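You operate a simulated robot arm through the tools that you are given. There is no shell and no other tool.

You are at the controls of a simulated robot arm. One attempt, no reset.

## Task
Put the white plug from the plug drawer to soak in the parts kit tub.
Fine: empty the black pan's oil into the tub first, pan back; stand the plug in the oil, drawer shut. Set down upright: what you pick out. Where these are worked on the way, their far stop is far enough and under half their travel is too little: plug drawer.

Only the result counts: the job must be done as asked and must still hold three seconds after the hand-in. Knocking over, shifting, dropping, spilling or breaking anything else fails it.

## Robot
A 7-joint arm with a fingered hand, fixed in place. Base frame: the origin is on the floor under the middle of its stand, x ahead of it, y to its left, z up. Readings come in mm, rad, newtons and seconds.
With the tool pointing down near the work surface it reaches from about 340 to 820 mm from the base axis. Its first joint turns from -2.007 to 2.007 rad. Payload 5 kg.
Tool frame: the origin (TCP) lies between the finger pads and is the grasp point; the fingertips stand 32 mm ahead of it; z points along the fingers, y is the line along which they close. The gripper opens to 160 mm; its body begins 89 mm behind the TCP. The gripper is a hand of 4 fingers: y runs from the thumb to the fingers, the wrist lies at [0, 0, -267] in the tool frame, and closing takes about 1.5 s.
Orientation is that of the tool frame in the base frame, as a unit quaternion [w, x, y, z]. With the fingers straight down and closing along the base's y, the tool's x points along the base's -x, its y along +y and its z along -z.

## Interface
- The arm moves only by the tool play_rows. Its arguments are lists of equal length, an entry for each row: "xyz": the shift along the base's x, y, z in mm, a list of three; "turn": the turn, a rotation vector about the base's x, y, z in rad, a list of three. In form: {"xyz": [[x, y, z], ...], "turn": [[rx, ry, rz], ...]}. A call has 1 to 20 rows; each row is the pose to reach, as a shift and turn from the pose commanded when the call began. "jaw" is the opening, from 0 (shut) to 1 (fully open), set as the call begins (left out, the last holds). A row lasts 0.2 s, in which the tool goes at most 50 mm and 0.15 rad; a call with a longer step from one row to the next is refused whole, and so is a gripper value outside its range. A pose out of reach is approached as far as the arm can. The call stops where the force on the tool passes 50 N (or 10 N more than at its start, if that is more) or the arm is blocked; 0.2 s more then pass. The fingers move at their own pace (about 108 mm/s each) and stop on an object; they squeeze with about 23 N. The grip force told is the motor's: it shows also when the fingers shut on nothing. Time passes only in rows, and 0.2 s behind the last, so rows that repeat a pose let the fingers close. The reply holds the time, the measured pose of the TCP, the force on the tool along the base axes, the opening and the grip force, in the units named above and with some noise, with the torque about the TCP (base axes, N m) and any sound that the robot's microphone picked up, and new pictures: "show" is both (left out), scene, wrist or none.
- Cameras (640 x 400 px; columns grow to the right, rows downward): "scene" is fixed at [218.2, 648.3, 1367.1]; the picture's right is [-0.63, -0.78, 0.00], its down [-0.46, 0.37, -0.81] and it looks along [0.63, -0.51, -0.59] (base axes); focal length 271 px, centre (320, 200). "wrist" rides on the gripper at [80, -4, -114] in the tool frame; the picture's right is [0.05, 1.00, 0.00], its down [-0.82, 0.04, -0.58] and it looks along [-0.58, 0.03, 0.82] (tool axes); focal length 265 px, centre (320, 200). There is no depth. A picture from a camera that has moved, and an enlarged one, comes with that camera's place and axes in the base frame and with its lens.
- slide_trunk(by): slides the trunk up (or, below 0, down) by that many mm; the arm rides with it, the base frame stays. It gives what a move gives, with no picture.
- curl_fingers(finger1, finger2, finger3, thumb_bend): sets how far each is bent, from 0 (flat) to 1 (curled in); at 0.3 the hand is open as for a grip, at 0.7 the pads meet at the TCP. One left out holds its place. A second passes; each finger stops where it meets its share of the squeeze, and holds until it gets a number again. A gripper value or a shape takes the hand back. It gives what a move gives, with no picture; readings hold the bend of each and the force on the fingers (four entries, about 0 where the hand has none), thumb and palm.
- grasp_type(shape): the hand has 4 fingers and takes this shape, open, in about a second: jaw (thumb against the fingers, like two jaws); tri (thumb and two fingers); tip (a fingertip pinch); poke (one finger out to press); point (the index stretched); flat (the hand flat); cup (the hand cupped); fist (a fist). The gripper value then closes the fingers along that shape, each until it touches; the sizes above hold for jaw. It gives what a move gives, with no picture.
- zoom(camera, box): a new picture of the part [left, top, right, bottom] of that camera's present view, enlarged. The clock stands still meanwhile.
- finish_job(): hands the job in; it is judged then, once.

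Nothing tells you positions but the pictures and the camera data. Unless the task says otherwise, let go and move clear before handing in.

The tools are called after ">>>" by a JSON object that holds its "method" and its "body". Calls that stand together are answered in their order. play_rows: Moves the arm, as the interface text tells. Its arguments: {"type":"object","properties":{"xyz":{"type":"array","items":{"type":"array","items":{"type":"number"}}},"turn":{"type":"array","items":{"type":"array","items":{"type":"number"}}},"jaw":{"type":"number"},"show":{"type":"string","enum":["both","scene","wrist","none"]}},"required":["xyz","turn"]} The other tools are called the same way: slide_trunk (by) moves the trunk up or down; grasp_type (shape) gives the hand a shape; curl_fingers (finger1, finger2, finger3, thumb_bend) moves the fingers one by one; zoom (camera, box) takes an enlarged picture of a part of a camera's view; finish_job () hands the job in.

At the start:

```text
t: 0.0
eef_pos: [510.6, 193.6, 1210.0]
tcp_rot: [0.0, 0.0, 1.0, -0.001]
wrist_force: [0.0, -0.3, 0.6]
torque: [-0.01, -0.01, 0.03]
width: 160.0
grip_force: 0.0
shape: jaw
bend: [0.3, 0.3, 0.3, 0.3]
finger forces: [0.1, 0.0, 0.1, 0.1, 0.1, 0.0]
trunk travel left (down, up): [-675.0, 315.0]
```

scene: 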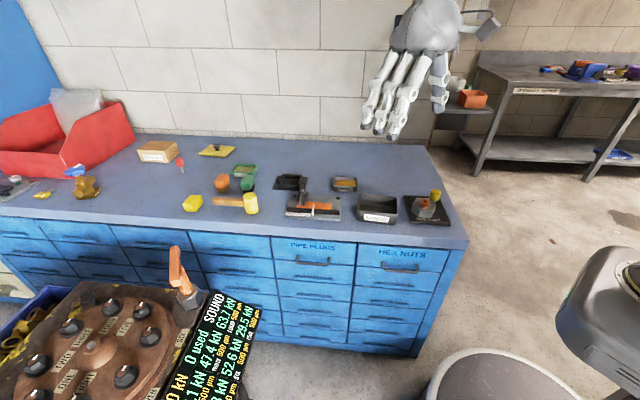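
wrist: 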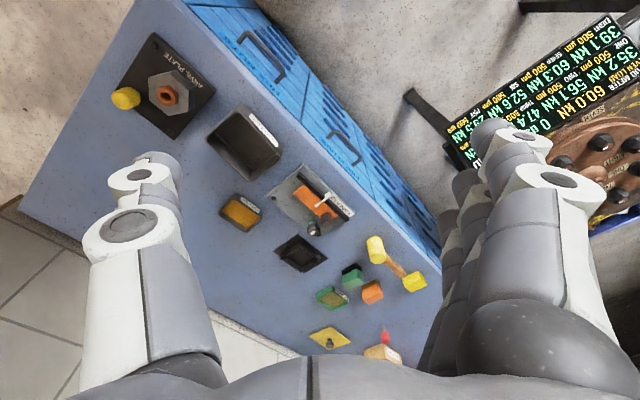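

I see a blue bench with drawers (one labelled PIPE PLUGS, one HEX NUTS), several tubs and small items on top. I'll zoom in first to identify the tub, the black pan and the plug drawer.

>>> {"method": "zoom", "body": {"camera": "scene", "box": [260, 160, 460, 285]}}

>>> {"method": "zoom", "body": {"camera": "scene", "box": [130, 130, 290, 230]}}

>>> {"method": "zoom", "body": {"camera": "wrist", "box": [180, 80, 380, 205]}}

>>> {"method": "zoom", "body": {"camera": "wrist", "box": [200, 170, 440, 320]}}

```text
3.20 times, centred on (360, 222) of scene
camera zoom: at [218.2, 648.3, 1367.1], right [-0.63, -0.78, 0.0], down [-0.46, 0.37, -0.81], along [0.63, -0.51, -0.59], focal length 867 px, centre (192, 128)
```

zoom: 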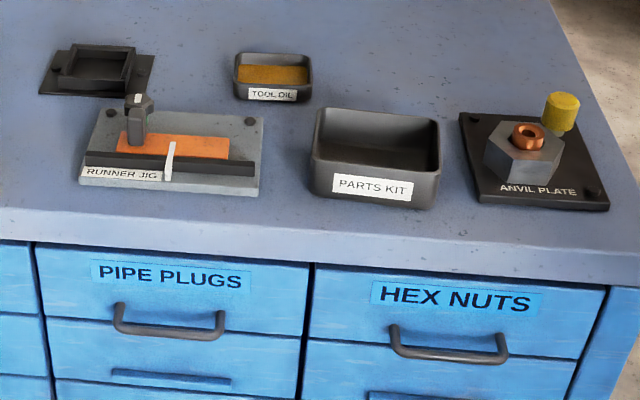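

```text
4.00 times, centred on (210, 180) of scene
camera zoom: at [218.2, 648.3, 1367.1], right [-0.63, -0.78, 0.0], down [-0.46, 0.37, -0.81], along [0.63, -0.51, -0.59], focal length 1084 px, centre (760, 280)
```

zoom: 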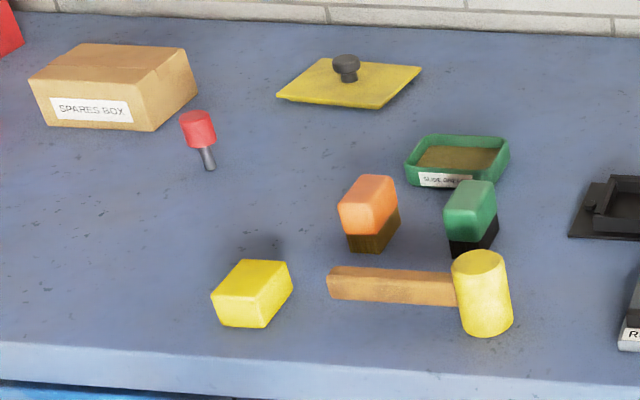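

```text
3.20 times, centred on (280, 142) of wrist
camera zoom: at [428.4, 187.9, 1323.3], right [-0.05, 1.0, 0.0], down [0.82, 0.04, 0.58], along [0.58, 0.03, -0.82], focal length 849 px, centre (448, 384)
```

zoom: 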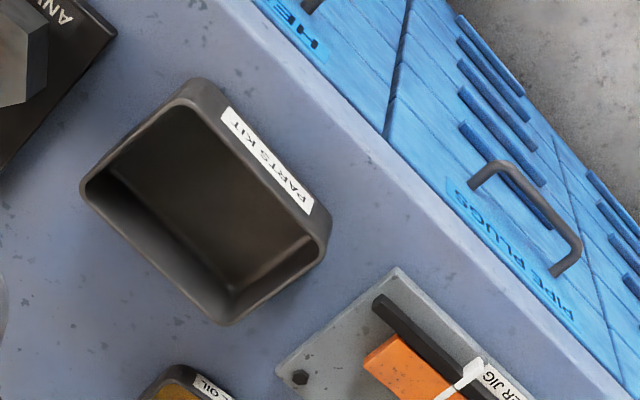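

```text
2.67 times, centred on (320, 245) of wrist
camera zoom: at [428.4, 187.9, 1323.3], right [-0.05, 1.0, 0.0], down [0.82, 0.04, 0.58], along [0.58, 0.03, -0.82], focal length 708 px, centre (320, 80)
```

zoom: 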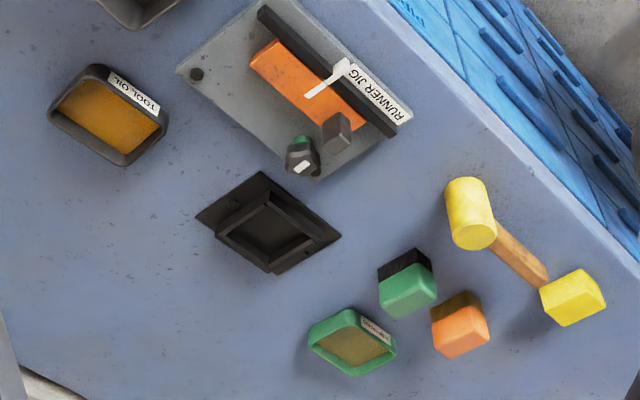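

The black pan is the "TOOL OIL" one, the tub is "PARTS KIT", the drawer is "PIPE PLUGS"; the bench seems turned about 45° with its top near z≈780. I'll move the wrist camera over the pan and tub for a better look.

>>> {"method": "play_rows", "body": {"xyz": [[20, -30, -20], [40, -60, -40], [60, -90, -60], [80, -120, -80], [100, -150, -100], [110, -174, -120]], "turn": [[0, 0, 0], [0, 0, 0], [0, 0, 0], [0, 0, 0], [0, 0, 0], [0, 0, 0]], "jaw": 1}}

```text
t: 1.4
eef_pos: [623.0, 17.8, 1088.4]
tcp_rot: [0.0, 0.0, 1.0, 0.0]
wrist_force: [-0.4, -0.4, 0.6]
torque: [0.0, 0.02, 0.0]
width: 159.7
grip_force: 0.1
shape: jaw
bend: [0.3, 0.3, 0.3, 0.3]
finger forces: [0.0, 0.0, 0.0, 0.0, 0.0, 0.0]
trunk travel left (down, up): [-675.0, 315.0]
camera wrist: at [539.4, 12.8, 1202.4], right [-0.05, 1.0, 0.0], down [0.82, 0.04, 0.58], along [0.58, 0.03, -0.82], focal length 265 px, centre (320, 200)
```

scene: 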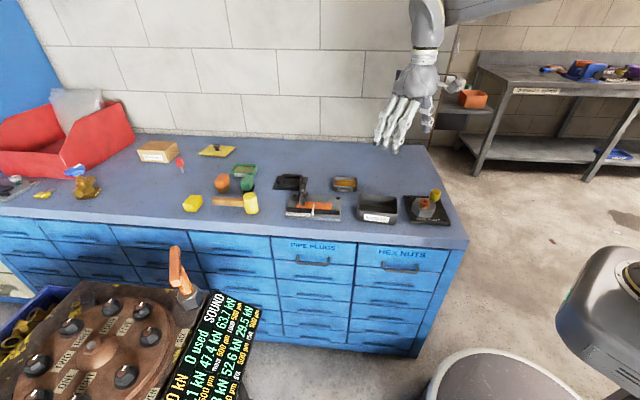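
wrist: 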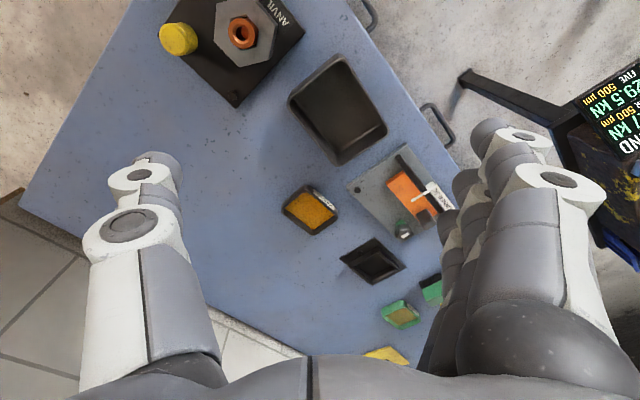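

>>> {"method": "zoom", "body": {"camera": "wrist", "box": [240, 40, 460, 178]}}

>>> {"method": "zoom", "body": {"camera": "wrist", "box": [240, 150, 460, 288]}}

>>> {"method": "zoom", "body": {"camera": "scene", "box": [270, 165, 400, 246]}}

```text
2.90 times, centred on (350, 109) of wrist
camera zoom: at [539.4, 12.8, 1202.4], right [-0.05, 1.0, 0.0], down [0.82, 0.04, 0.58], along [0.58, 0.03, -0.82], focal length 769 px, centre (233, 464)
```

zoom: 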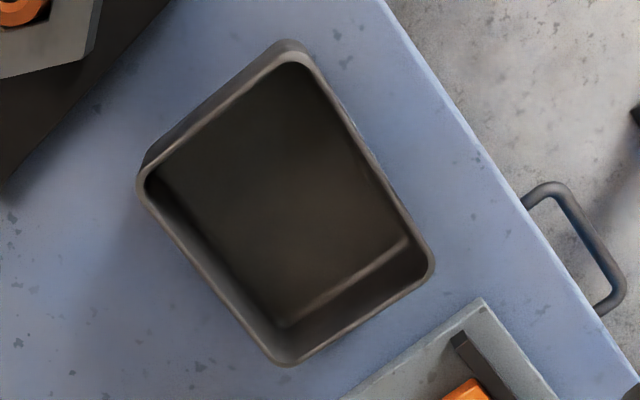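

```text
2.90 times, centred on (350, 219) of wrist
camera zoom: at [539.4, 12.8, 1202.4], right [-0.05, 1.0, 0.0], down [0.82, 0.04, 0.58], along [0.58, 0.03, -0.82], focal length 769 px, centre (233, 145)
```

zoom: 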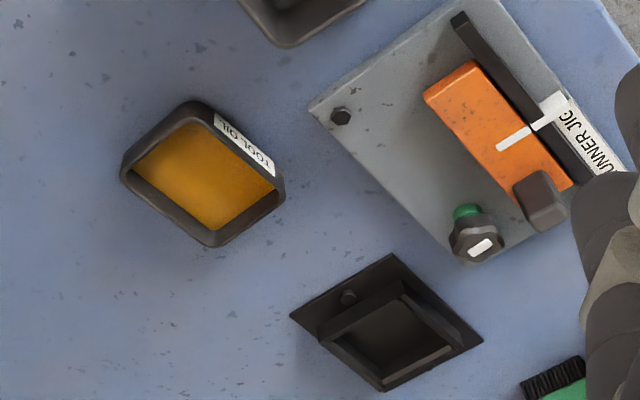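

```text
4.92 times, centred on (335, 206) of scene
camera zoom: at [218.2, 648.3, 1367.1], right [-0.63, -0.78, 0.0], down [-0.46, 0.37, -0.81], along [0.63, -0.51, -0.59], focal length 1334 px, centre (246, 173)
```

zoom: 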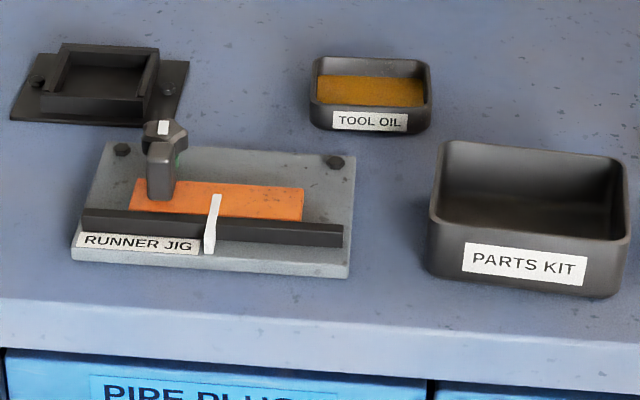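

The table top works out at z≈780, the tub's rim at z≈834 centred near (657, 47), and the pan centred near (844, 9) with its rim about z≈812, both turned ~45°. I'll turn the hand to match and check whether I can reach above the pan pointing straight down.

>>> {"method": "play_rows", "body": {"xyz": [[37, -2, -20], [74, -4, -40], [111, -6, -60], [148, -8, -80], [185, -10, -100], [222, -11, -120]], "turn": [[0, 0, -0.131], [0, 0, -0.262], [0, 0, -0.393], [0, 0, -0.524], [0, 0, -0.655], [0, 0, -0.785]], "jaw": 1}}

```text
t: 2.8
eef_pos: [826.0, 23.9, 965.2]
tcp_rot: [-0.002, 0.382, 0.924, -0.003]
wrist_force: [2.0, 0.5, 5.5]
torque: [-0.05, 0.18, 0.0]
width: 159.8
grip_force: 0.1
shape: jaw
bend: [0.3, 0.3, 0.3, 0.3]
finger forces: [0.1, 0.0, 0.1, 0.0, 0.0, 0.1]
out of reach, approached as far as the arm can: row 6
trunk travel left (down, up): [-675.0, 315.0]
camera wrist: at [766.5, 77.8, 1078.7], right [0.67, 0.74, -0.01], down [0.61, -0.55, 0.57], along [0.42, -0.39, -0.82], focal length 265 px, centre (320, 200)
```

scene: 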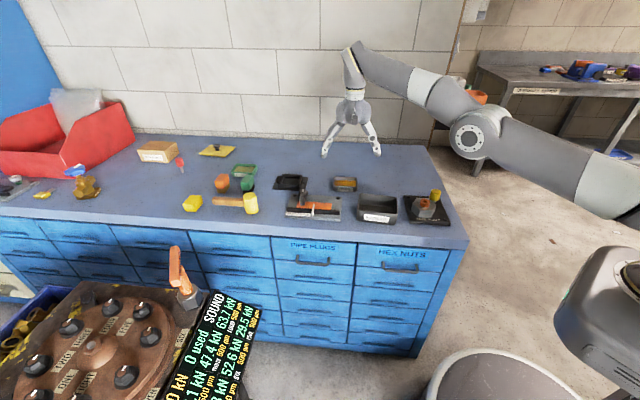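
wrist: 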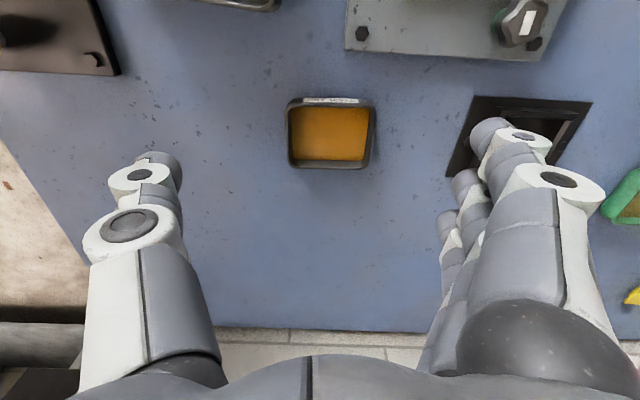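

The straight-down limit is just short of the pan, so I'll need a small forward tilt there. First a closer look at the pan from this pose to pin down its place.

>>> {"method": "zoom", "body": {"camera": "wrist", "box": [260, 75, 400, 190]}}

>>> {"method": "zoom", "body": {"camera": "wrist", "box": [180, 0, 580, 220]}}

```text
3.48 times, centred on (330, 132) of wrist
camera zoom: at [766.5, 77.8, 1078.7], right [0.67, 0.74, -0.01], down [0.61, -0.55, 0.57], along [0.42, -0.39, -0.82], focal length 923 px, centre (285, 435)
```

zoom: 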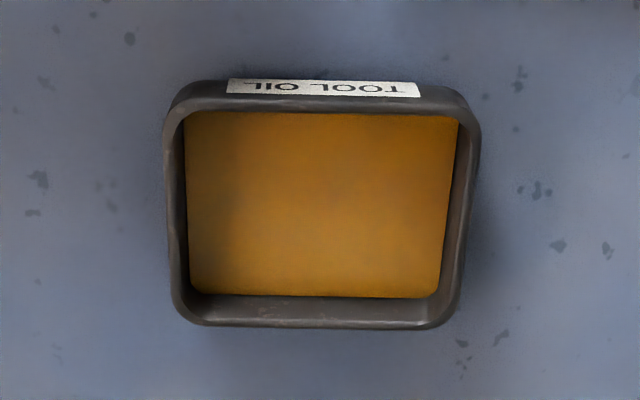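

```text
1.60 times, centred on (380, 110) of wrist
camera zoom: at [766.5, 77.8, 1078.7], right [0.67, 0.74, -0.01], down [0.61, -0.55, 0.57], along [0.42, -0.39, -0.82], focal length 425 px, centre (224, 344)
```

zoom: 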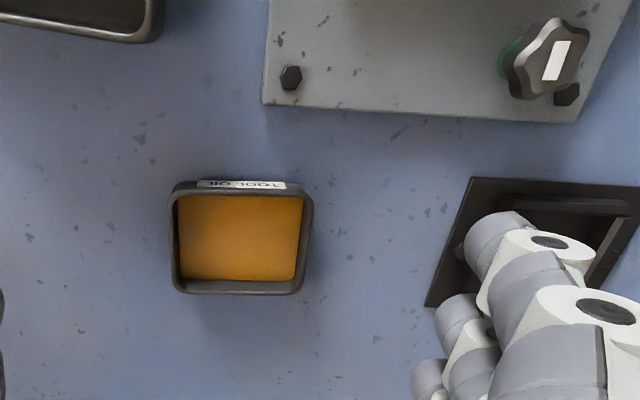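

The pan's centre comes out near (849, 12) with rim ~91×70 mm. Before touching it, I'll rehearse the pouring tilt empty-handed above the tub to see how far the wrist can tip there.

>>> {"method": "play_rows", "body": {"xyz": [[-36, 7, 8], [-72, 14, 16], [-108, 21, 24], [-144, 28, 32], [-180, 36, 40], [-180, 36, 40], [-180, 36, 40], [-180, 36, 40], [-180, 36, 40], [-180, 36, 40], [-180, 36, 40], [-180, 36, 40], [-180, 36, 40], [-180, 36, 40], [-180, 36, 40], [-180, 36, 40], [-180, 36, 40]], "turn": [[0, 0, 0], [0, 0, 0], [0, 0, 0], [0, 0, 0], [0, 0, 0], [-0.106, -0.106, 0], [-0.212, -0.212, 0], [-0.318, -0.318, 0], [-0.424, -0.424, 0], [-0.53, -0.53, 0], [-0.636, -0.636, 0], [-0.742, -0.742, 0], [-0.848, -0.848, 0], [-0.954, -0.954, 0], [-1.06, -1.06, 0], [-1.166, -1.166, 0], [-1.272, -1.272, 0]], "jaw": 1}}

```text
t: 6.4
eef_pos: [864.0, 230.2, 898.7]
tcp_rot: [0.703, 0.276, 0.59, -0.287]
wrist_force: [0.5, 1.2, 0.0]
torque: [0.02, 0.0, -0.1]
width: 160.2
grip_force: 0.1
shape: jaw
bend: [0.3, 0.3, 0.3, 0.3]
finger forces: [0.0, 0.0, 0.0, 0.0, 0.0, 0.0]
out of reach, approached as far as the arm can: row 1, 2, 3, 4, 5, 6, 7, 8, 9, 10, 11, 12, 13, 14, 15, 16, 17
trunk travel left (down, up): [-675.0, 315.0]
stopped in row 17: the force on the tool passed its limit at 273 N (the readings are from after the stop); the commanded pose is now the measured one
camera wrist: at [794.0, 303.9, 801.2], right [0.73, 0.68, 0.0], down [-0.47, 0.51, 0.72], along [0.49, -0.53, 0.69], focal length 265 px, centre (320, 200)
```

scene: 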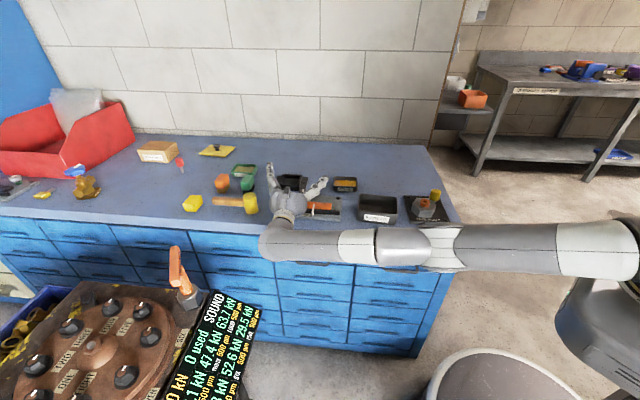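
wrist: 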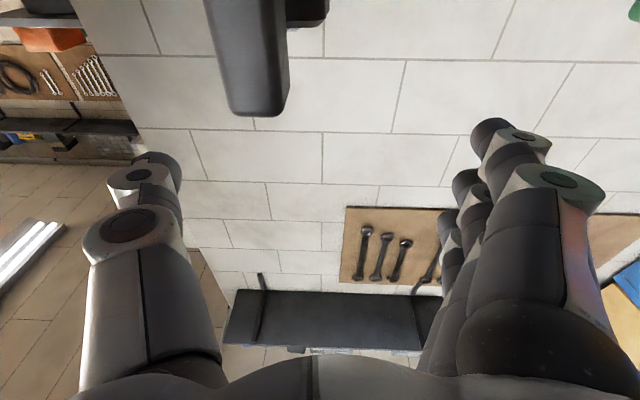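

The arm got stuck near full stretch and drifted left instead of retreating, then hit something. I need to check carefully whether anything was moved before going on.

>>> {"method": "zoom", "body": {"camera": "scene", "box": [220, 150, 400, 262]}}

>>> {"method": "zoom", "body": {"camera": "scene", "box": [130, 130, 310, 242]}}

>>> {"method": "zoom", "body": {"camera": "scene", "box": [340, 150, 480, 237]}}

```text
3.56 times, centred on (310, 206) of scene
camera zoom: at [218.2, 648.3, 1367.1], right [-0.63, -0.78, 0.0], down [-0.46, 0.37, -0.81], along [0.63, -0.51, -0.59], focal length 964 px, centre (356, 179)
```

zoom: 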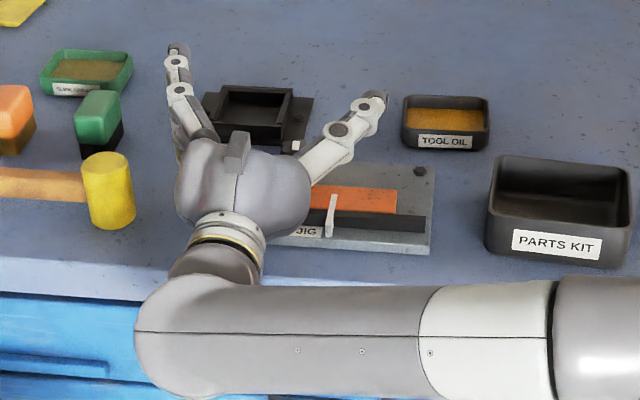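

```text
3.56 times, centred on (220, 186) of scene
camera zoom: at [218.2, 648.3, 1367.1], right [-0.63, -0.78, 0.0], down [-0.46, 0.37, -0.81], along [0.63, -0.51, -0.59], focal length 964 px, centre (676, 250)
```

zoom: 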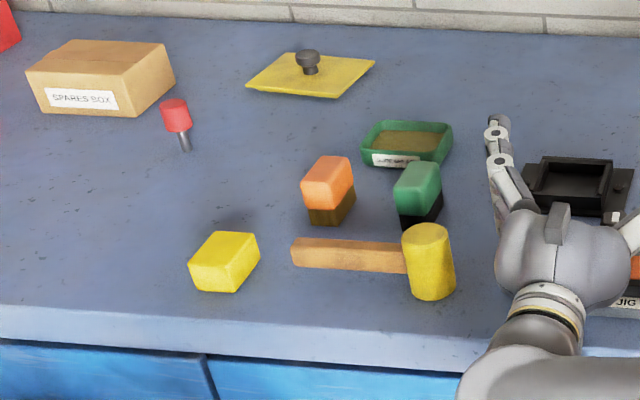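

```text
4.57 times, centred on (410, 194) of scene
camera zoom: at [218.2, 648.3, 1367.1], right [-0.63, -0.78, 0.0], down [-0.46, 0.37, -0.81], along [0.63, -0.51, -0.59], focal length 1239 px, centre (-91, 230)
```

zoom: 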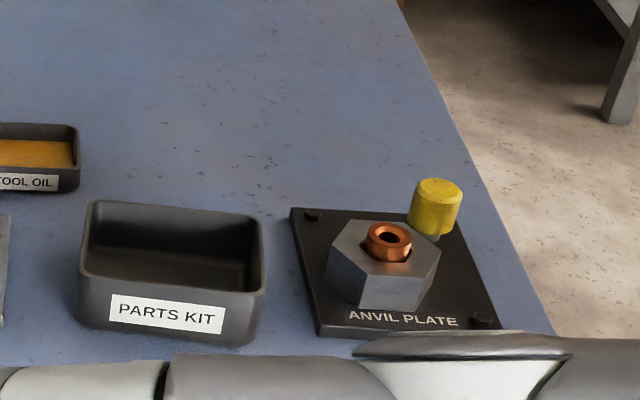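

Everything visible still sits where it was (the knob, mallet, pan, tub match their earlier pixels), so the hand probably bumped the jig's clamp or the bench. I'll lift straight up with the trunk, which needs no arm motion, then fold the arm back.

>>> {"method": "slide_trunk", "body": {"by": 200}}

>>> {"method": "play_rows", "body": {"xyz": [[0, 0, 0]], "turn": [[0, 0, 0]], "jaw": 1}}

```text
t: 8.6
eef_pos: [863.9, 232.1, 1097.8]
tcp_rot: [0.703, 0.274, 0.591, -0.285]
wrist_force: [-0.2, 0.2, 0.2]
torque: [0.0, -0.02, -0.01]
width: 160.1
grip_force: 0.1
shape: jaw
bend: [0.3, 0.3, 0.3, 0.3]
finger forces: [0.0, 0.1, 0.0, 0.0, 0.1, 0.1]
trunk travel left (down, up): [-875.0, 115.0]
```

```text
t: 8.9
eef_pos: [862.4, 231.5, 1098.8]
tcp_rot: [0.702, 0.276, 0.591, -0.286]
wrist_force: [0.1, -0.6, 0.2]
torque: [0.02, 0.01, 0.03]
width: 159.9
grip_force: 0.0
shape: jaw
bend: [0.3, 0.3, 0.3, 0.3]
finger forces: [0.1, 0.0, 0.0, 0.2, 0.0, 0.1]
trunk travel left (down, up): [-875.0, 115.0]
camera wrist: at [793.1, 304.0, 1001.2], right [0.73, 0.68, 0.0], down [-0.47, 0.51, 0.72], along [0.49, -0.53, 0.69], focal length 265 px, centre (320, 200)
```

scene: 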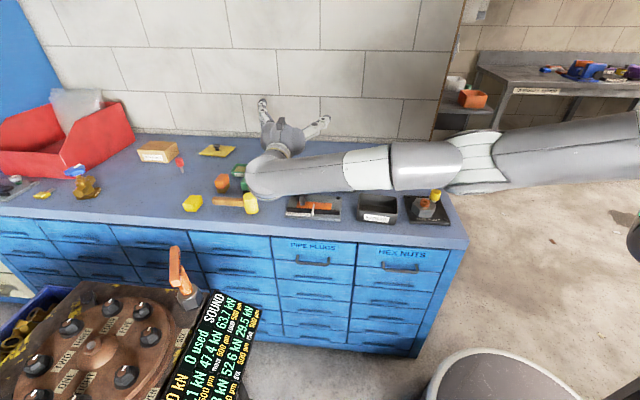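
wrist: 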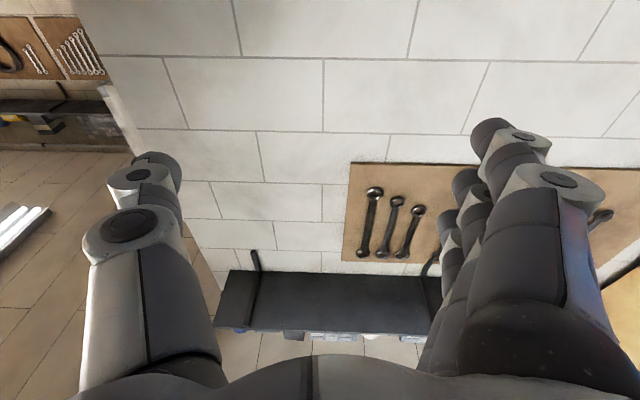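

>>> {"method": "zoom", "body": {"camera": "scene", "box": [220, 170, 460, 250]}}

>>> {"method": "zoom", "body": {"camera": "scene", "box": [270, 180, 370, 243]}}

```text
2.67 times, centred on (340, 210) of scene
camera zoom: at [218.2, 648.3, 1367.1], right [-0.63, -0.78, 0.0], down [-0.46, 0.37, -0.81], along [0.63, -0.51, -0.59], focal length 723 px, centre (267, 173)
```

zoom: 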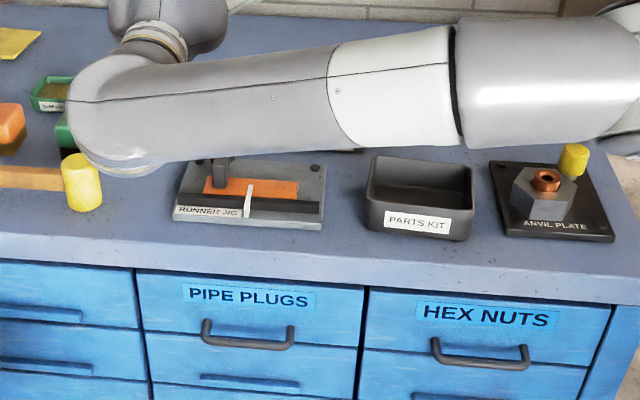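

```text
6.35 times, centred on (320, 212) of scene
camera zoom: at [218.2, 648.3, 1367.1], right [-0.63, -0.78, 0.0], down [-0.46, 0.37, -0.81], along [0.63, -0.51, -0.59], focal length 1721 px, centre (320, 127)
```

zoom: 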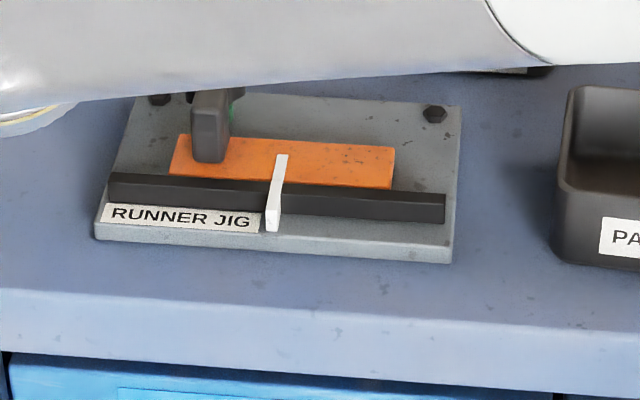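

The jig, marker, tub and anvil plate all look unmoved. Now I'll bring the hand back toward the robot step by step to unfold from this stretched pose.

>>> {"method": "play_rows", "body": {"xyz": [[-30, 0, 10], [-60, 0, 20], [-90, 0, 30]], "turn": [[0, 0, 0], [0, 0, 0], [0, 0, 0]], "show": "scene"}}

```text
t: 9.8
eef_pos: [837.5, 268.5, 1106.7]
tcp_rot: [0.702, 0.276, 0.591, -0.286]
wrist_force: [-0.3, 0.2, 0.2]
torque: [-0.01, 0.0, -0.02]
width: 160.0
grip_force: 0.0
shape: jaw
bend: [0.3, 0.3, 0.3, 0.3]
finger forces: [0.1, 0.0, 0.0, 0.0, 0.1, 0.1]
out of reach, approached as far as the arm can: row 1, 2, 3
trunk travel left (down, up): [-875.0, 115.0]
```

scene: 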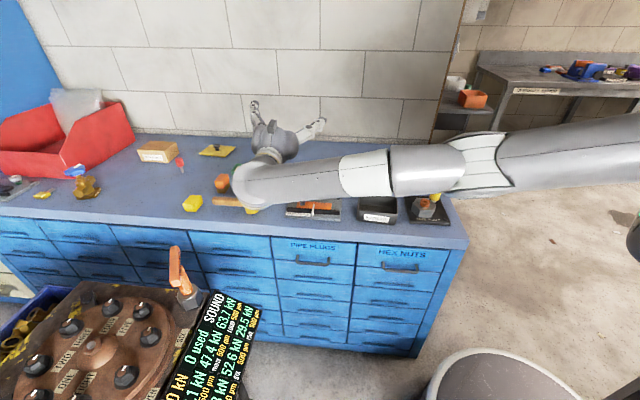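

The elbow looks locked straight, a singular pose where inward commands do nothing. I'll try a sideways/upward probe that should make the elbow bend.

>>> {"method": "play_rows", "body": {"xyz": [[0, 0, 40], [0, 0, 80], [0, 0, 120], [-20, 0, 150], [-50, 0, 170]], "turn": [[0, 0, 0], [0, 0, 0], [0, 0, 0], [0, 0, 0], [0, 0, 0]], "show": "scene"}}

```text
t: 10.9
eef_pos: [838.4, 307.3, 1269.1]
tcp_rot: [0.701, 0.277, 0.591, -0.287]
wrist_force: [0.5, -0.5, 0.4]
torque: [-0.01, 0.01, -0.02]
width: 160.0
grip_force: 0.1
shape: jaw
bend: [0.3, 0.3, 0.3, 0.3]
finger forces: [0.1, 0.0, 0.0, 0.0, 0.1, 0.0]
out of reach, approached as far as the arm can: row 1, 2, 3, 4, 5
trunk travel left (down, up): [-875.0, 115.0]
```

scene: 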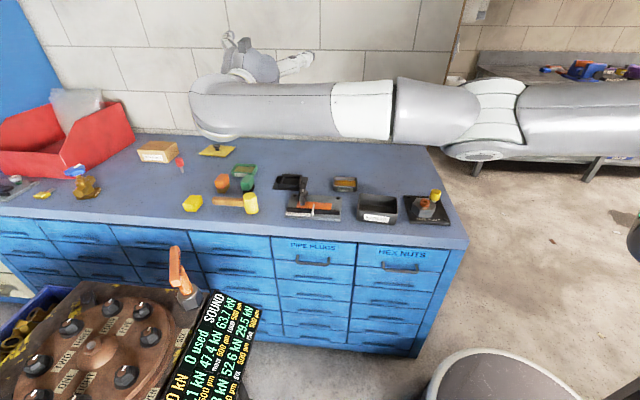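

Still locked straight. I'll swing the target sideways to the right (high above the bench) while keeping it well inside reach, so the elbow gets a chance to flex.

>>> {"method": "play_rows", "body": {"xyz": [[0, -45, 0], [0, -90, 0], [0, -135, 0], [0, -180, 0], [0, -225, 0], [0, -270, 0]], "turn": [[0, 0, 0], [0, 0, 0], [0, 0, 0], [0, 0, 0], [0, 0, 0], [0, 0, 0]], "show": "scene"}}

```text
t: 12.3
eef_pos: [965.0, 91.1, 1264.0]
tcp_rot: [0.701, 0.278, 0.591, -0.287]
wrist_force: [0.4, -0.8, 0.0]
torque: [-0.01, 0.0, 0.01]
width: 160.0
grip_force: 0.0
shape: jaw
bend: [0.3, 0.3, 0.3, 0.3]
finger forces: [0.0, 0.0, 0.0, 0.1, 0.1, 0.0]
out of reach, approached as far as the arm can: row 1, 2, 3, 4, 5, 6
trunk travel left (down, up): [-875.0, 115.0]
```

scene: 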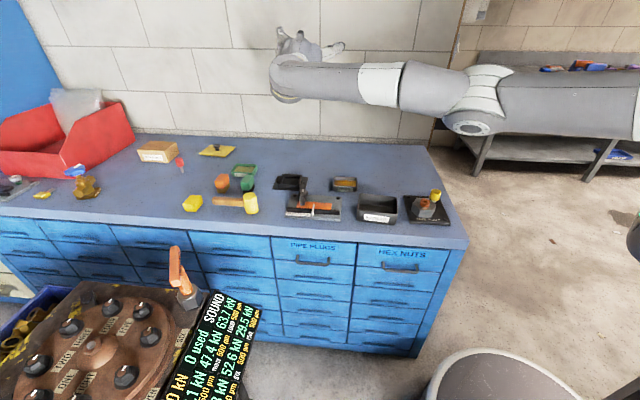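

Still straight. Tilting the tool up seems to have driven the elbow to its stop, so I'll tilt the tool back down while pulling the target inward; that should flex it the right way.

>>> {"method": "play_rows", "body": {"xyz": [[-10, 3, -10], [-20, 6, -25], [-30, 10, -40], [-40, 13, -55], [-50, 16, -70], [-60, 20, -85], [-70, 23, -100], [-80, 26, -115], [-90, 30, -130], [-100, 33, -150], [-110, 36, -170], [-120, 40, -180]], "turn": [[0.105, 0.105, 0], [0.21, 0.21, 0], [0.315, 0.315, 0], [0.42, 0.42, 0], [0.525, 0.525, 0], [0.63, 0.63, 0], [0.735, 0.735, 0], [0.84, 0.84, 0], [0.945, 0.945, 0], [1.05, 1.05, 0], [1.155, 1.155, 0], [1.25, 1.25, 0]], "show": "scene"}}

```text
t: 14.9
eef_pos: [810.6, 139.3, 1081.1]
tcp_rot: [-0.029, 0.402, 0.915, -0.007]
wrist_force: [-0.6, 1.0, -0.4]
torque: [0.02, 0.01, 0.0]
width: 160.0
grip_force: 0.0
shape: jaw
bend: [0.3, 0.3, 0.3, 0.3]
finger forces: [0.1, 0.0, 0.0, 0.0, 0.0, 0.0]
out of reach, approached as far as the arm can: row 1, 2, 3, 4, 5, 6, 7, 8, 10, 11, 12
trunk travel left (down, up): [-875.0, 115.0]
```

scene: 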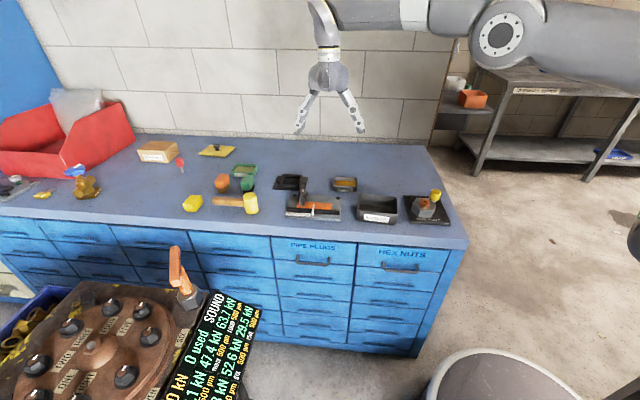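

Row 9 was solved, so the elbow is starting to free up. I'll hold the same target for a few rows and see whether the arm moves in.

>>> {"method": "play_rows", "body": {"xyz": [[0, 0, 0], [0, 0, 0], [0, 0, 0], [0, 0, 0]], "turn": [[0, 0, 0], [0, 0, 0], [0, 0, 0], [0, 0, 0]], "show": "scene"}}

```text
t: 15.9
eef_pos: [810.2, 138.7, 1080.3]
tcp_rot: [-0.03, 0.402, 0.915, -0.008]
wrist_force: [-0.6, -0.5, 0.4]
torque: [-0.02, -0.01, 0.0]
width: 159.6
grip_force: 0.1
shape: jaw
bend: [0.3, 0.3, 0.3, 0.3]
finger forces: [0.0, 0.0, 0.0, 0.1, 0.0, 0.1]
trunk travel left (down, up): [-875.0, 115.0]
```

scene: 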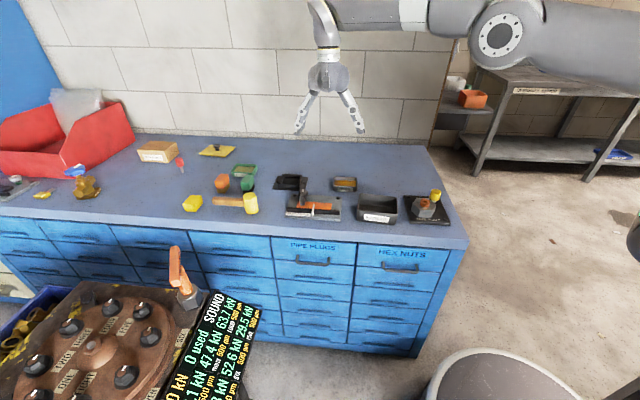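

Good: holding shows the commanded pose is reset to the reached one. With the tool pointing down now, I'll try moving inward again.

>>> {"method": "play_rows", "body": {"xyz": [[-30, -10, 0], [-60, -20, 0], [-90, -30, 0], [-120, -40, 0]], "turn": [[0, 0, 0], [0, 0, 0], [0, 0, 0], [0, 0, 0]], "show": "scene"}}

```text
t: 16.9
eef_pos: [690.2, 98.9, 1080.8]
tcp_rot: [-0.028, 0.403, 0.915, -0.008]
wrist_force: [-0.7, -0.1, 0.8]
torque: [0.02, 0.01, 0.01]
width: 160.3
grip_force: 0.0
shape: jaw
bend: [0.3, 0.3, 0.3, 0.3]
finger forces: [0.0, 0.1, 0.0, 0.0, 0.0, 0.0]
trunk travel left (down, up): [-875.0, 115.0]
```

scene: 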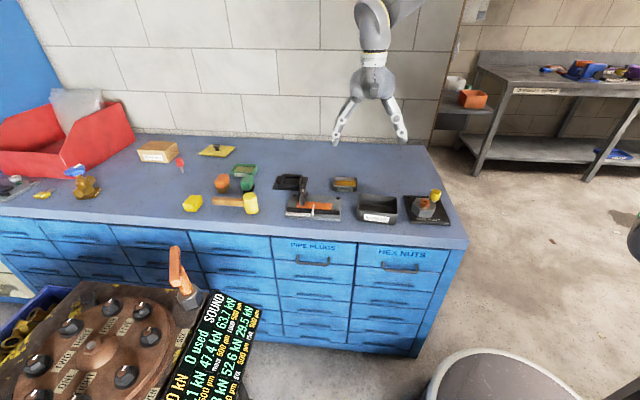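

The arm moves freely again. Now I'll rehearse the pour tilt in small steps high above the tub, watching for any reach limit.

>>> {"method": "play_rows", "body": {"xyz": [[-10, -10, 0], [-20, -20, 0], [-30, -35, 0], [-35, -45, 0], [-35, -45, 0], [-35, -45, 0]], "turn": [[-0.1, -0.1, 0], [-0.2, -0.2, 0], [-0.3, -0.3, 0], [-0.4, -0.4, 0], [-0.5, -0.5, 0], [-0.6, -0.6, 0]], "show": "scene"}}

```text
t: 18.4
eef_pos: [656.0, 55.3, 1080.7]
tcp_rot: [0.359, 0.376, 0.84, -0.156]
wrist_force: [-0.1, 0.1, -0.4]
torque: [0.01, 0.02, 0.01]
width: 159.9
grip_force: 0.1
shape: jaw
bend: [0.3, 0.3, 0.3, 0.3]
finger forces: [0.0, 0.0, 0.0, 0.0, 0.0, 0.0]
trunk travel left (down, up): [-875.0, 115.0]
```

scene: 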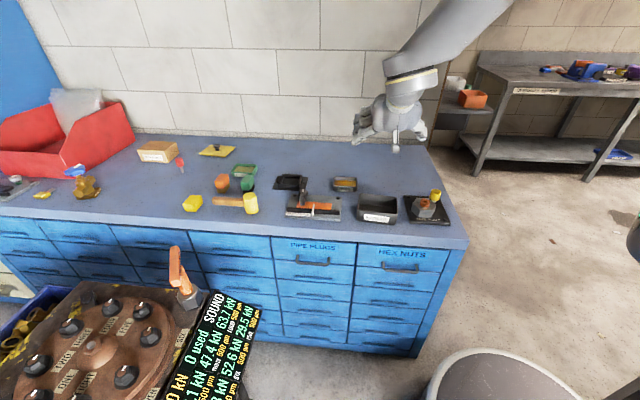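

>>> {"method": "play_rows", "body": {"xyz": [[0, 0, 0], [0, 0, 0], [0, 0, 0], [0, 0, 0], [0, 0, 0]], "turn": [[-0.1, -0.1, 0], [-0.2, -0.2, 0], [-0.3, -0.3, 0], [-0.4, -0.4, 0], [-0.5, -0.5, 0]], "show": "scene"}}

```text
t: 19.6
eef_pos: [655.6, 55.2, 1082.0]
tcp_rot: [0.634, 0.305, 0.661, -0.26]
wrist_force: [0.1, -0.1, 0.4]
torque: [0.02, -0.01, 0.01]
width: 160.3
grip_force: 0.1
shape: jaw
bend: [0.3, 0.3, 0.3, 0.3]
finger forces: [0.0, 0.0, 0.0, 0.1, 0.0, 0.1]
trunk travel left (down, up): [-875.0, 115.0]
```

scene: 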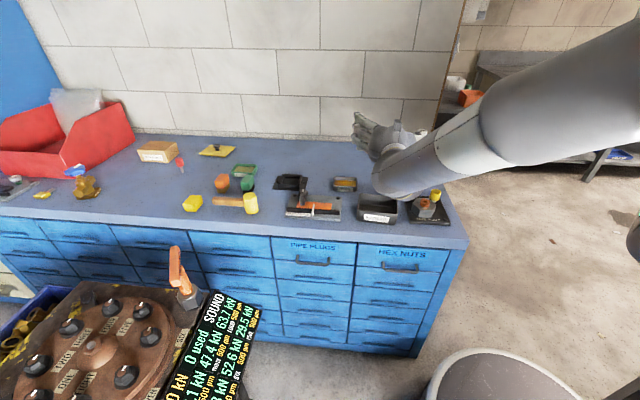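

>>> {"method": "play_rows", "body": {"xyz": [[0, 0, 0], [0, 0, 0], [0, 0, 0], [0, 0, 0]], "turn": [[-0.1, -0.1, 0], [-0.2, -0.2, 0], [-0.3, -0.3, 0], [-0.4, -0.4, 0]], "show": "both"}}

```text
t: 20.6
eef_pos: [656.9, 55.9, 1081.3]
tcp_rot: [0.8, 0.219, 0.459, -0.32]
wrist_force: [-0.6, 0.2, 0.4]
torque: [0.03, -0.01, 0.0]
width: 159.7
grip_force: 0.1
shape: jaw
bend: [0.3, 0.3, 0.3, 0.3]
finger forces: [0.1, 0.1, 0.0, 0.1, 0.0, 0.1]
trunk travel left (down, up): [-875.0, 115.0]
camera wrist: at [615.6, 99.5, 955.8], right [0.73, 0.68, 0.01], down [-0.62, 0.65, 0.44], along [0.29, -0.33, 0.9], focal length 265 px, centre (320, 200)
```

scene: 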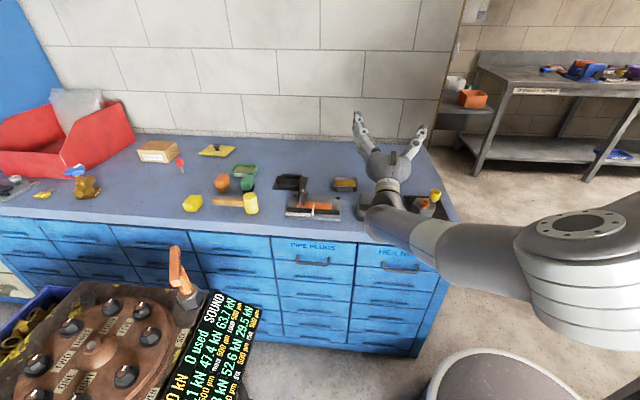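
wrist: 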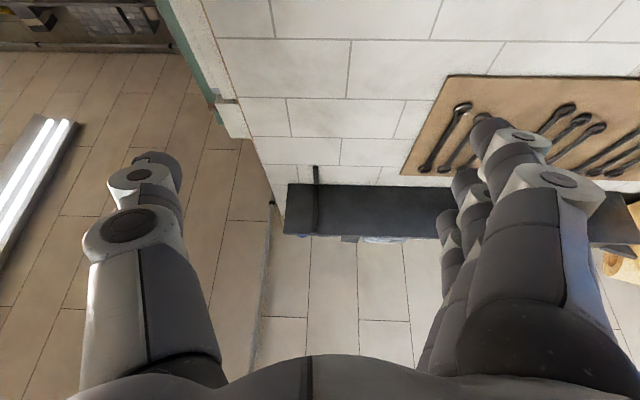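

The full pour tilt is reachable over the tub. I'll undo the tilt to a 12° forward lean with the hand exactly squared to the bench, ready for the pan.

>>> {"method": "play_rows", "body": {"xyz": [[0, 0, 0], [0, 0, 0], [0, 0, 0], [0, 0, 0], [0, 0, 0], [0, 0, 0], [0, 0, 0], [0, 0, 0], [0, 0, 0], [0, 0, 0], [0, 0, 0], [0, 0, 0], [0, 0, 0], [0, 0, 0]], "turn": [[0.0927, 0.0958, 0.0042], [0.1854, 0.1917, 0.0084], [0.2781, 0.2875, 0.0126], [0.3709, 0.3833, 0.0169], [0.4636, 0.4791, 0.0211], [0.5563, 0.575, 0.0253], [0.649, 0.6708, 0.0295], [0.7417, 0.7666, 0.0337], [0.8344, 0.8625, 0.0379], [0.9271, 0.9583, 0.0421], [1.0199, 1.0541, 0.0464], [1.1126, 1.1499, 0.0506], [1.2053, 1.2458, 0.0548], [1.298, 1.3416, 0.059]], "show": "scene"}}

```text
t: 23.6
eef_pos: [657.1, 53.2, 1081.3]
tcp_rot: [0.095, 0.38, 0.919, -0.039]
wrist_force: [0.3, -0.7, -0.1]
torque: [0.04, 0.0, -0.01]
width: 160.1
grip_force: 0.1
shape: jaw
bend: [0.3, 0.3, 0.3, 0.3]
finger forces: [0.0, 0.0, 0.0, 0.1, 0.0, 0.1]
trunk travel left (down, up): [-875.0, 115.0]
```

scene: 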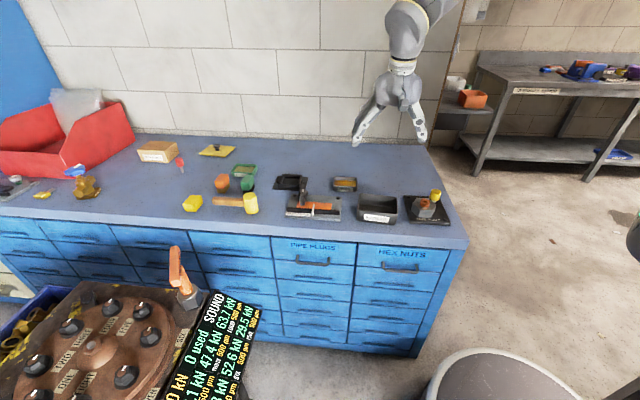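

Hand is squared up at 12° lean. Moving out over the pan at height.

>>> {"method": "play_rows", "body": {"xyz": [[39, -8, 0], [78, -16, 0], [117, -25, 0], [156, -33, 0], [191, -41, 0]], "turn": [[0, 0, 0], [0, 0, 0], [0, 0, 0], [0, 0, 0], [0, 0, 0]], "jaw": 1}}

```text
t: 24.8
eef_pos: [848.0, 12.6, 1080.2]
tcp_rot: [0.095, 0.38, 0.919, -0.04]
wrist_force: [0.9, -0.7, -0.2]
torque: [0.03, 0.02, -0.02]
width: 159.9
grip_force: 0.0
shape: jaw
bend: [0.3, 0.3, 0.3, 0.3]
finger forces: [0.1, 0.0, 0.0, 0.1, 0.1, 0.0]
trunk travel left (down, up): [-875.0, 115.0]
camera wrist: at [773.0, 80.8, 1175.2], right [0.67, 0.74, -0.01], down [0.51, -0.45, 0.73], along [0.54, -0.5, -0.68], focal length 265 px, centre (320, 200)
```

scene: 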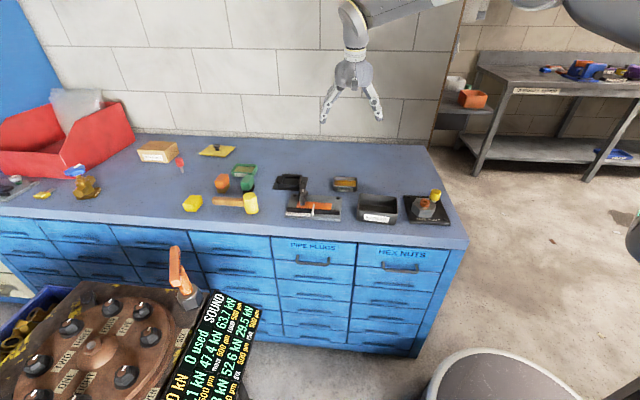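
wrist: 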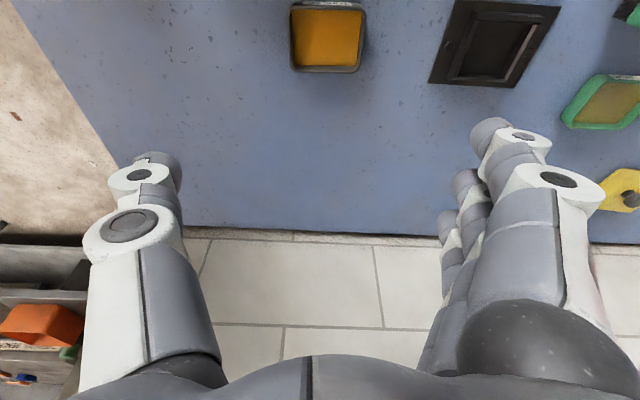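

Directly above the pan with no reach warning. Lowering with the trunk, pausing well above the pan to check alignment.

>>> {"method": "slide_trunk", "body": {"by": -170}}

>>> {"method": "play_rows", "body": {"xyz": [[0, 0, 0]], "turn": [[0, 0, 0]]}}

```text
t: 26.7
eef_pos: [847.7, 12.0, 912.2]
tcp_rot: [0.095, 0.381, 0.919, -0.04]
wrist_force: [-0.6, 0.0, -0.4]
torque: [0.01, 0.01, 0.0]
width: 159.9
grip_force: 0.3
shape: jaw
bend: [0.3, 0.3, 0.3, 0.3]
finger forces: [0.1, 0.1, 0.1, 0.1, 0.1, 0.0]
trunk travel left (down, up): [-705.0, 285.0]
```

```text
t: 27.1
eef_pos: [847.6, 12.1, 911.4]
tcp_rot: [0.095, 0.38, 0.919, -0.04]
wrist_force: [-0.3, -0.3, 0.2]
torque: [0.0, 0.0, 0.01]
width: 159.7
grip_force: 0.1
shape: jaw
bend: [0.3, 0.3, 0.3, 0.3]
finger forces: [0.0, 0.1, 0.1, 0.0, 0.1, 0.0]
trunk travel left (down, up): [-705.0, 285.0]
camera wrist: at [771.7, 81.3, 1006.6], right [0.67, 0.74, -0.01], down [0.51, -0.45, 0.73], along [0.54, -0.5, -0.68], focal length 265 px, centre (320, 200)
```

scene: 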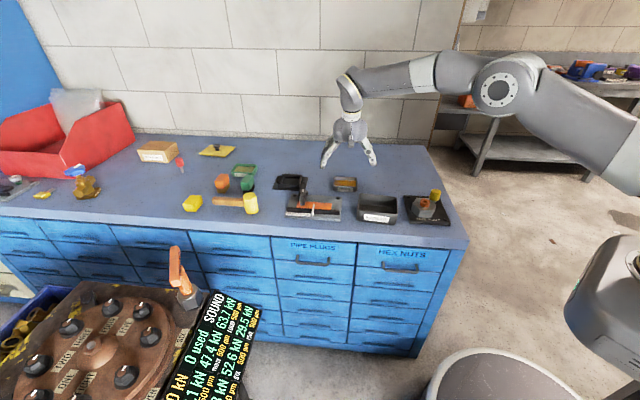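
wrist: 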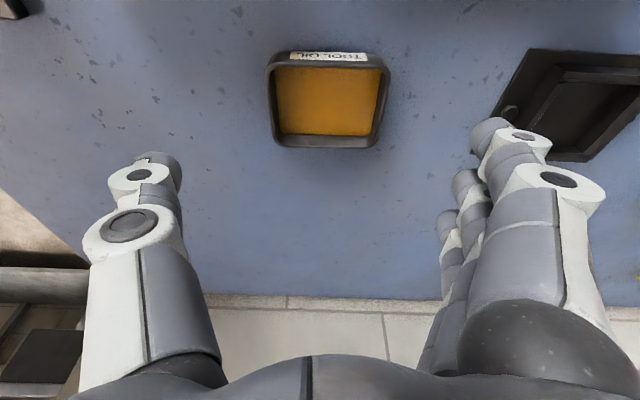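

>>> {"method": "zoom", "body": {"camera": "wrist", "box": [240, 30, 420, 170]}}

```text
2.86 times, centred on (330, 100) of wrist
camera zoom: at [771.7, 81.3, 1006.6], right [0.67, 0.74, -0.01], down [0.51, -0.45, 0.73], along [0.54, -0.5, -0.68], focal length 758 px, centre (291, 486)
```

zoom: 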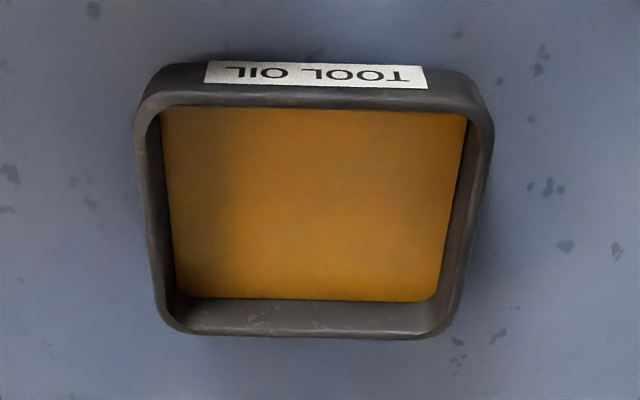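

The pan's centre is at about (853, 13), turned ~1.4° from my hand. I'll shift and turn to match, then descend around it.

>>> {"method": "play_rows", "body": {"xyz": [[3, 0.5, 0], [5.4, 0.9, 0], [5.4, 0.9, 0]], "turn": [[0, 0, 0.012], [0, 0, 0.024], [0, 0, 0.024]], "show": "none"}}

>>> {"method": "slide_trunk", "body": {"by": -60}}

>>> {"method": "play_rows", "body": {"xyz": [[0, 0, 0]], "turn": [[0, 0, 0]]}}

```text
t: 27.9
eef_pos: [852.7, 14.2, 912.0]
tcp_rot: [0.096, 0.368, 0.924, -0.039]
wrist_force: [-0.3, -0.3, -0.6]
torque: [0.02, 0.01, 0.02]
width: 159.9
grip_force: 0.0
shape: jaw
bend: [0.3, 0.3, 0.3, 0.3]
finger forces: [0.0, 0.0, 0.0, 0.0, 0.0, 0.1]
trunk travel left (down, up): [-705.0, 285.0]
```

```text
t: 28.9
eef_pos: [852.9, 13.0, 852.6]
tcp_rot: [0.097, 0.369, 0.924, -0.038]
wrist_force: [-0.6, 0.1, 0.4]
torque: [0.0, 0.04, 0.02]
width: 160.1
grip_force: 0.1
shape: jaw
bend: [0.3, 0.3, 0.3, 0.3]
finger forces: [0.0, 0.1, 0.0, 0.1, 0.0, 0.0]
trunk travel left (down, up): [-645.0, 345.0]
```

```text
t: 29.3
eef_pos: [853.5, 13.3, 852.4]
tcp_rot: [0.096, 0.369, 0.924, -0.04]
wrist_force: [-0.1, 0.5, -0.3]
torque: [0.0, 0.0, 0.0]
width: 160.1
grip_force: 0.1
shape: jaw
bend: [0.3, 0.3, 0.3, 0.3]
finger forces: [0.0, 0.0, 0.1, 0.0, 0.0, 0.1]
trunk travel left (down, up): [-645.0, 345.0]
camera wrist: at [775.6, 80.1, 946.7], right [0.65, 0.76, -0.01], down [0.52, -0.44, 0.73], along [0.55, -0.48, -0.68], focal length 265 px, centre (320, 200)
```

scene: 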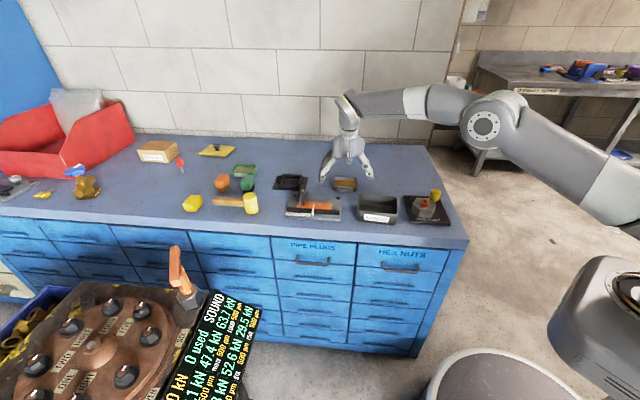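
wrist: 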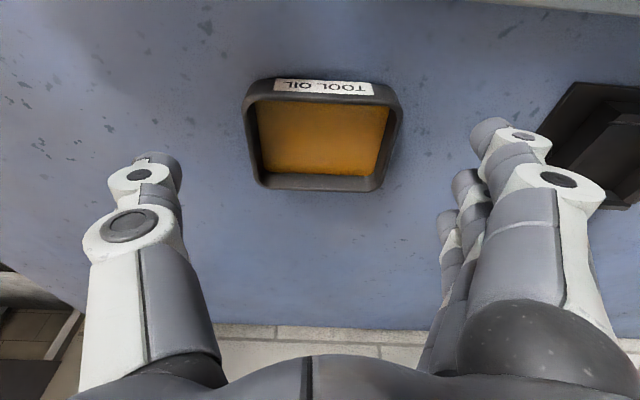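

Alignment is right on centre. Descending the last ~28 mm around the pan in small force-guarded steps.

>>> {"method": "play_rows", "body": {"xyz": [[0, 0, -8], [0, 0, -16], [0, 0, -22], [0, 0, -27]], "turn": [[0, 0, 0], [0, 0, 0], [0, 0, 0], [0, 0, 0]]}}

>>> {"method": "zoom", "body": {"camera": "scene", "box": [290, 130, 410, 215]}}

```text
t: 30.3
eef_pos: [852.8, 12.5, 825.3]
tcp_rot: [0.096, 0.369, 0.923, -0.04]
wrist_force: [0.6, 0.6, 0.5]
torque: [0.04, 0.02, 0.03]
width: 160.0
grip_force: 0.1
shape: jaw
bend: [0.3, 0.3, 0.3, 0.3]
finger forces: [0.0, 0.0, 0.0, 0.0, 0.0, 0.0]
trunk travel left (down, up): [-645.0, 345.0]
camera wrist: at [775.5, 80.0, 919.4], right [0.65, 0.76, -0.01], down [0.52, -0.44, 0.73], along [0.55, -0.48, -0.68], focal length 265 px, centre (320, 200)
```

scene: 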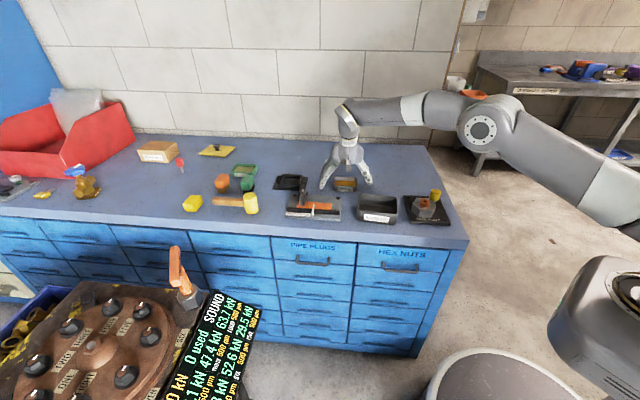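
wrist: 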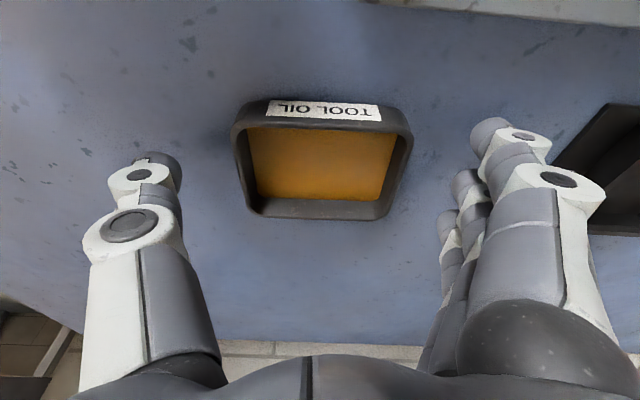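

```text
4.71 times, centred on (350, 172) of scene
camera zoom: at [218.2, 648.3, 1367.1], right [-0.63, -0.78, 0.0], down [-0.46, 0.37, -0.81], along [0.63, -0.51, -0.59], focal length 1275 px, centre (179, 329)
```

zoom: 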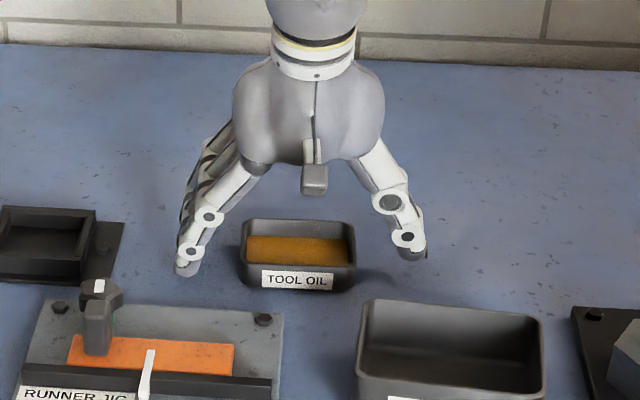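

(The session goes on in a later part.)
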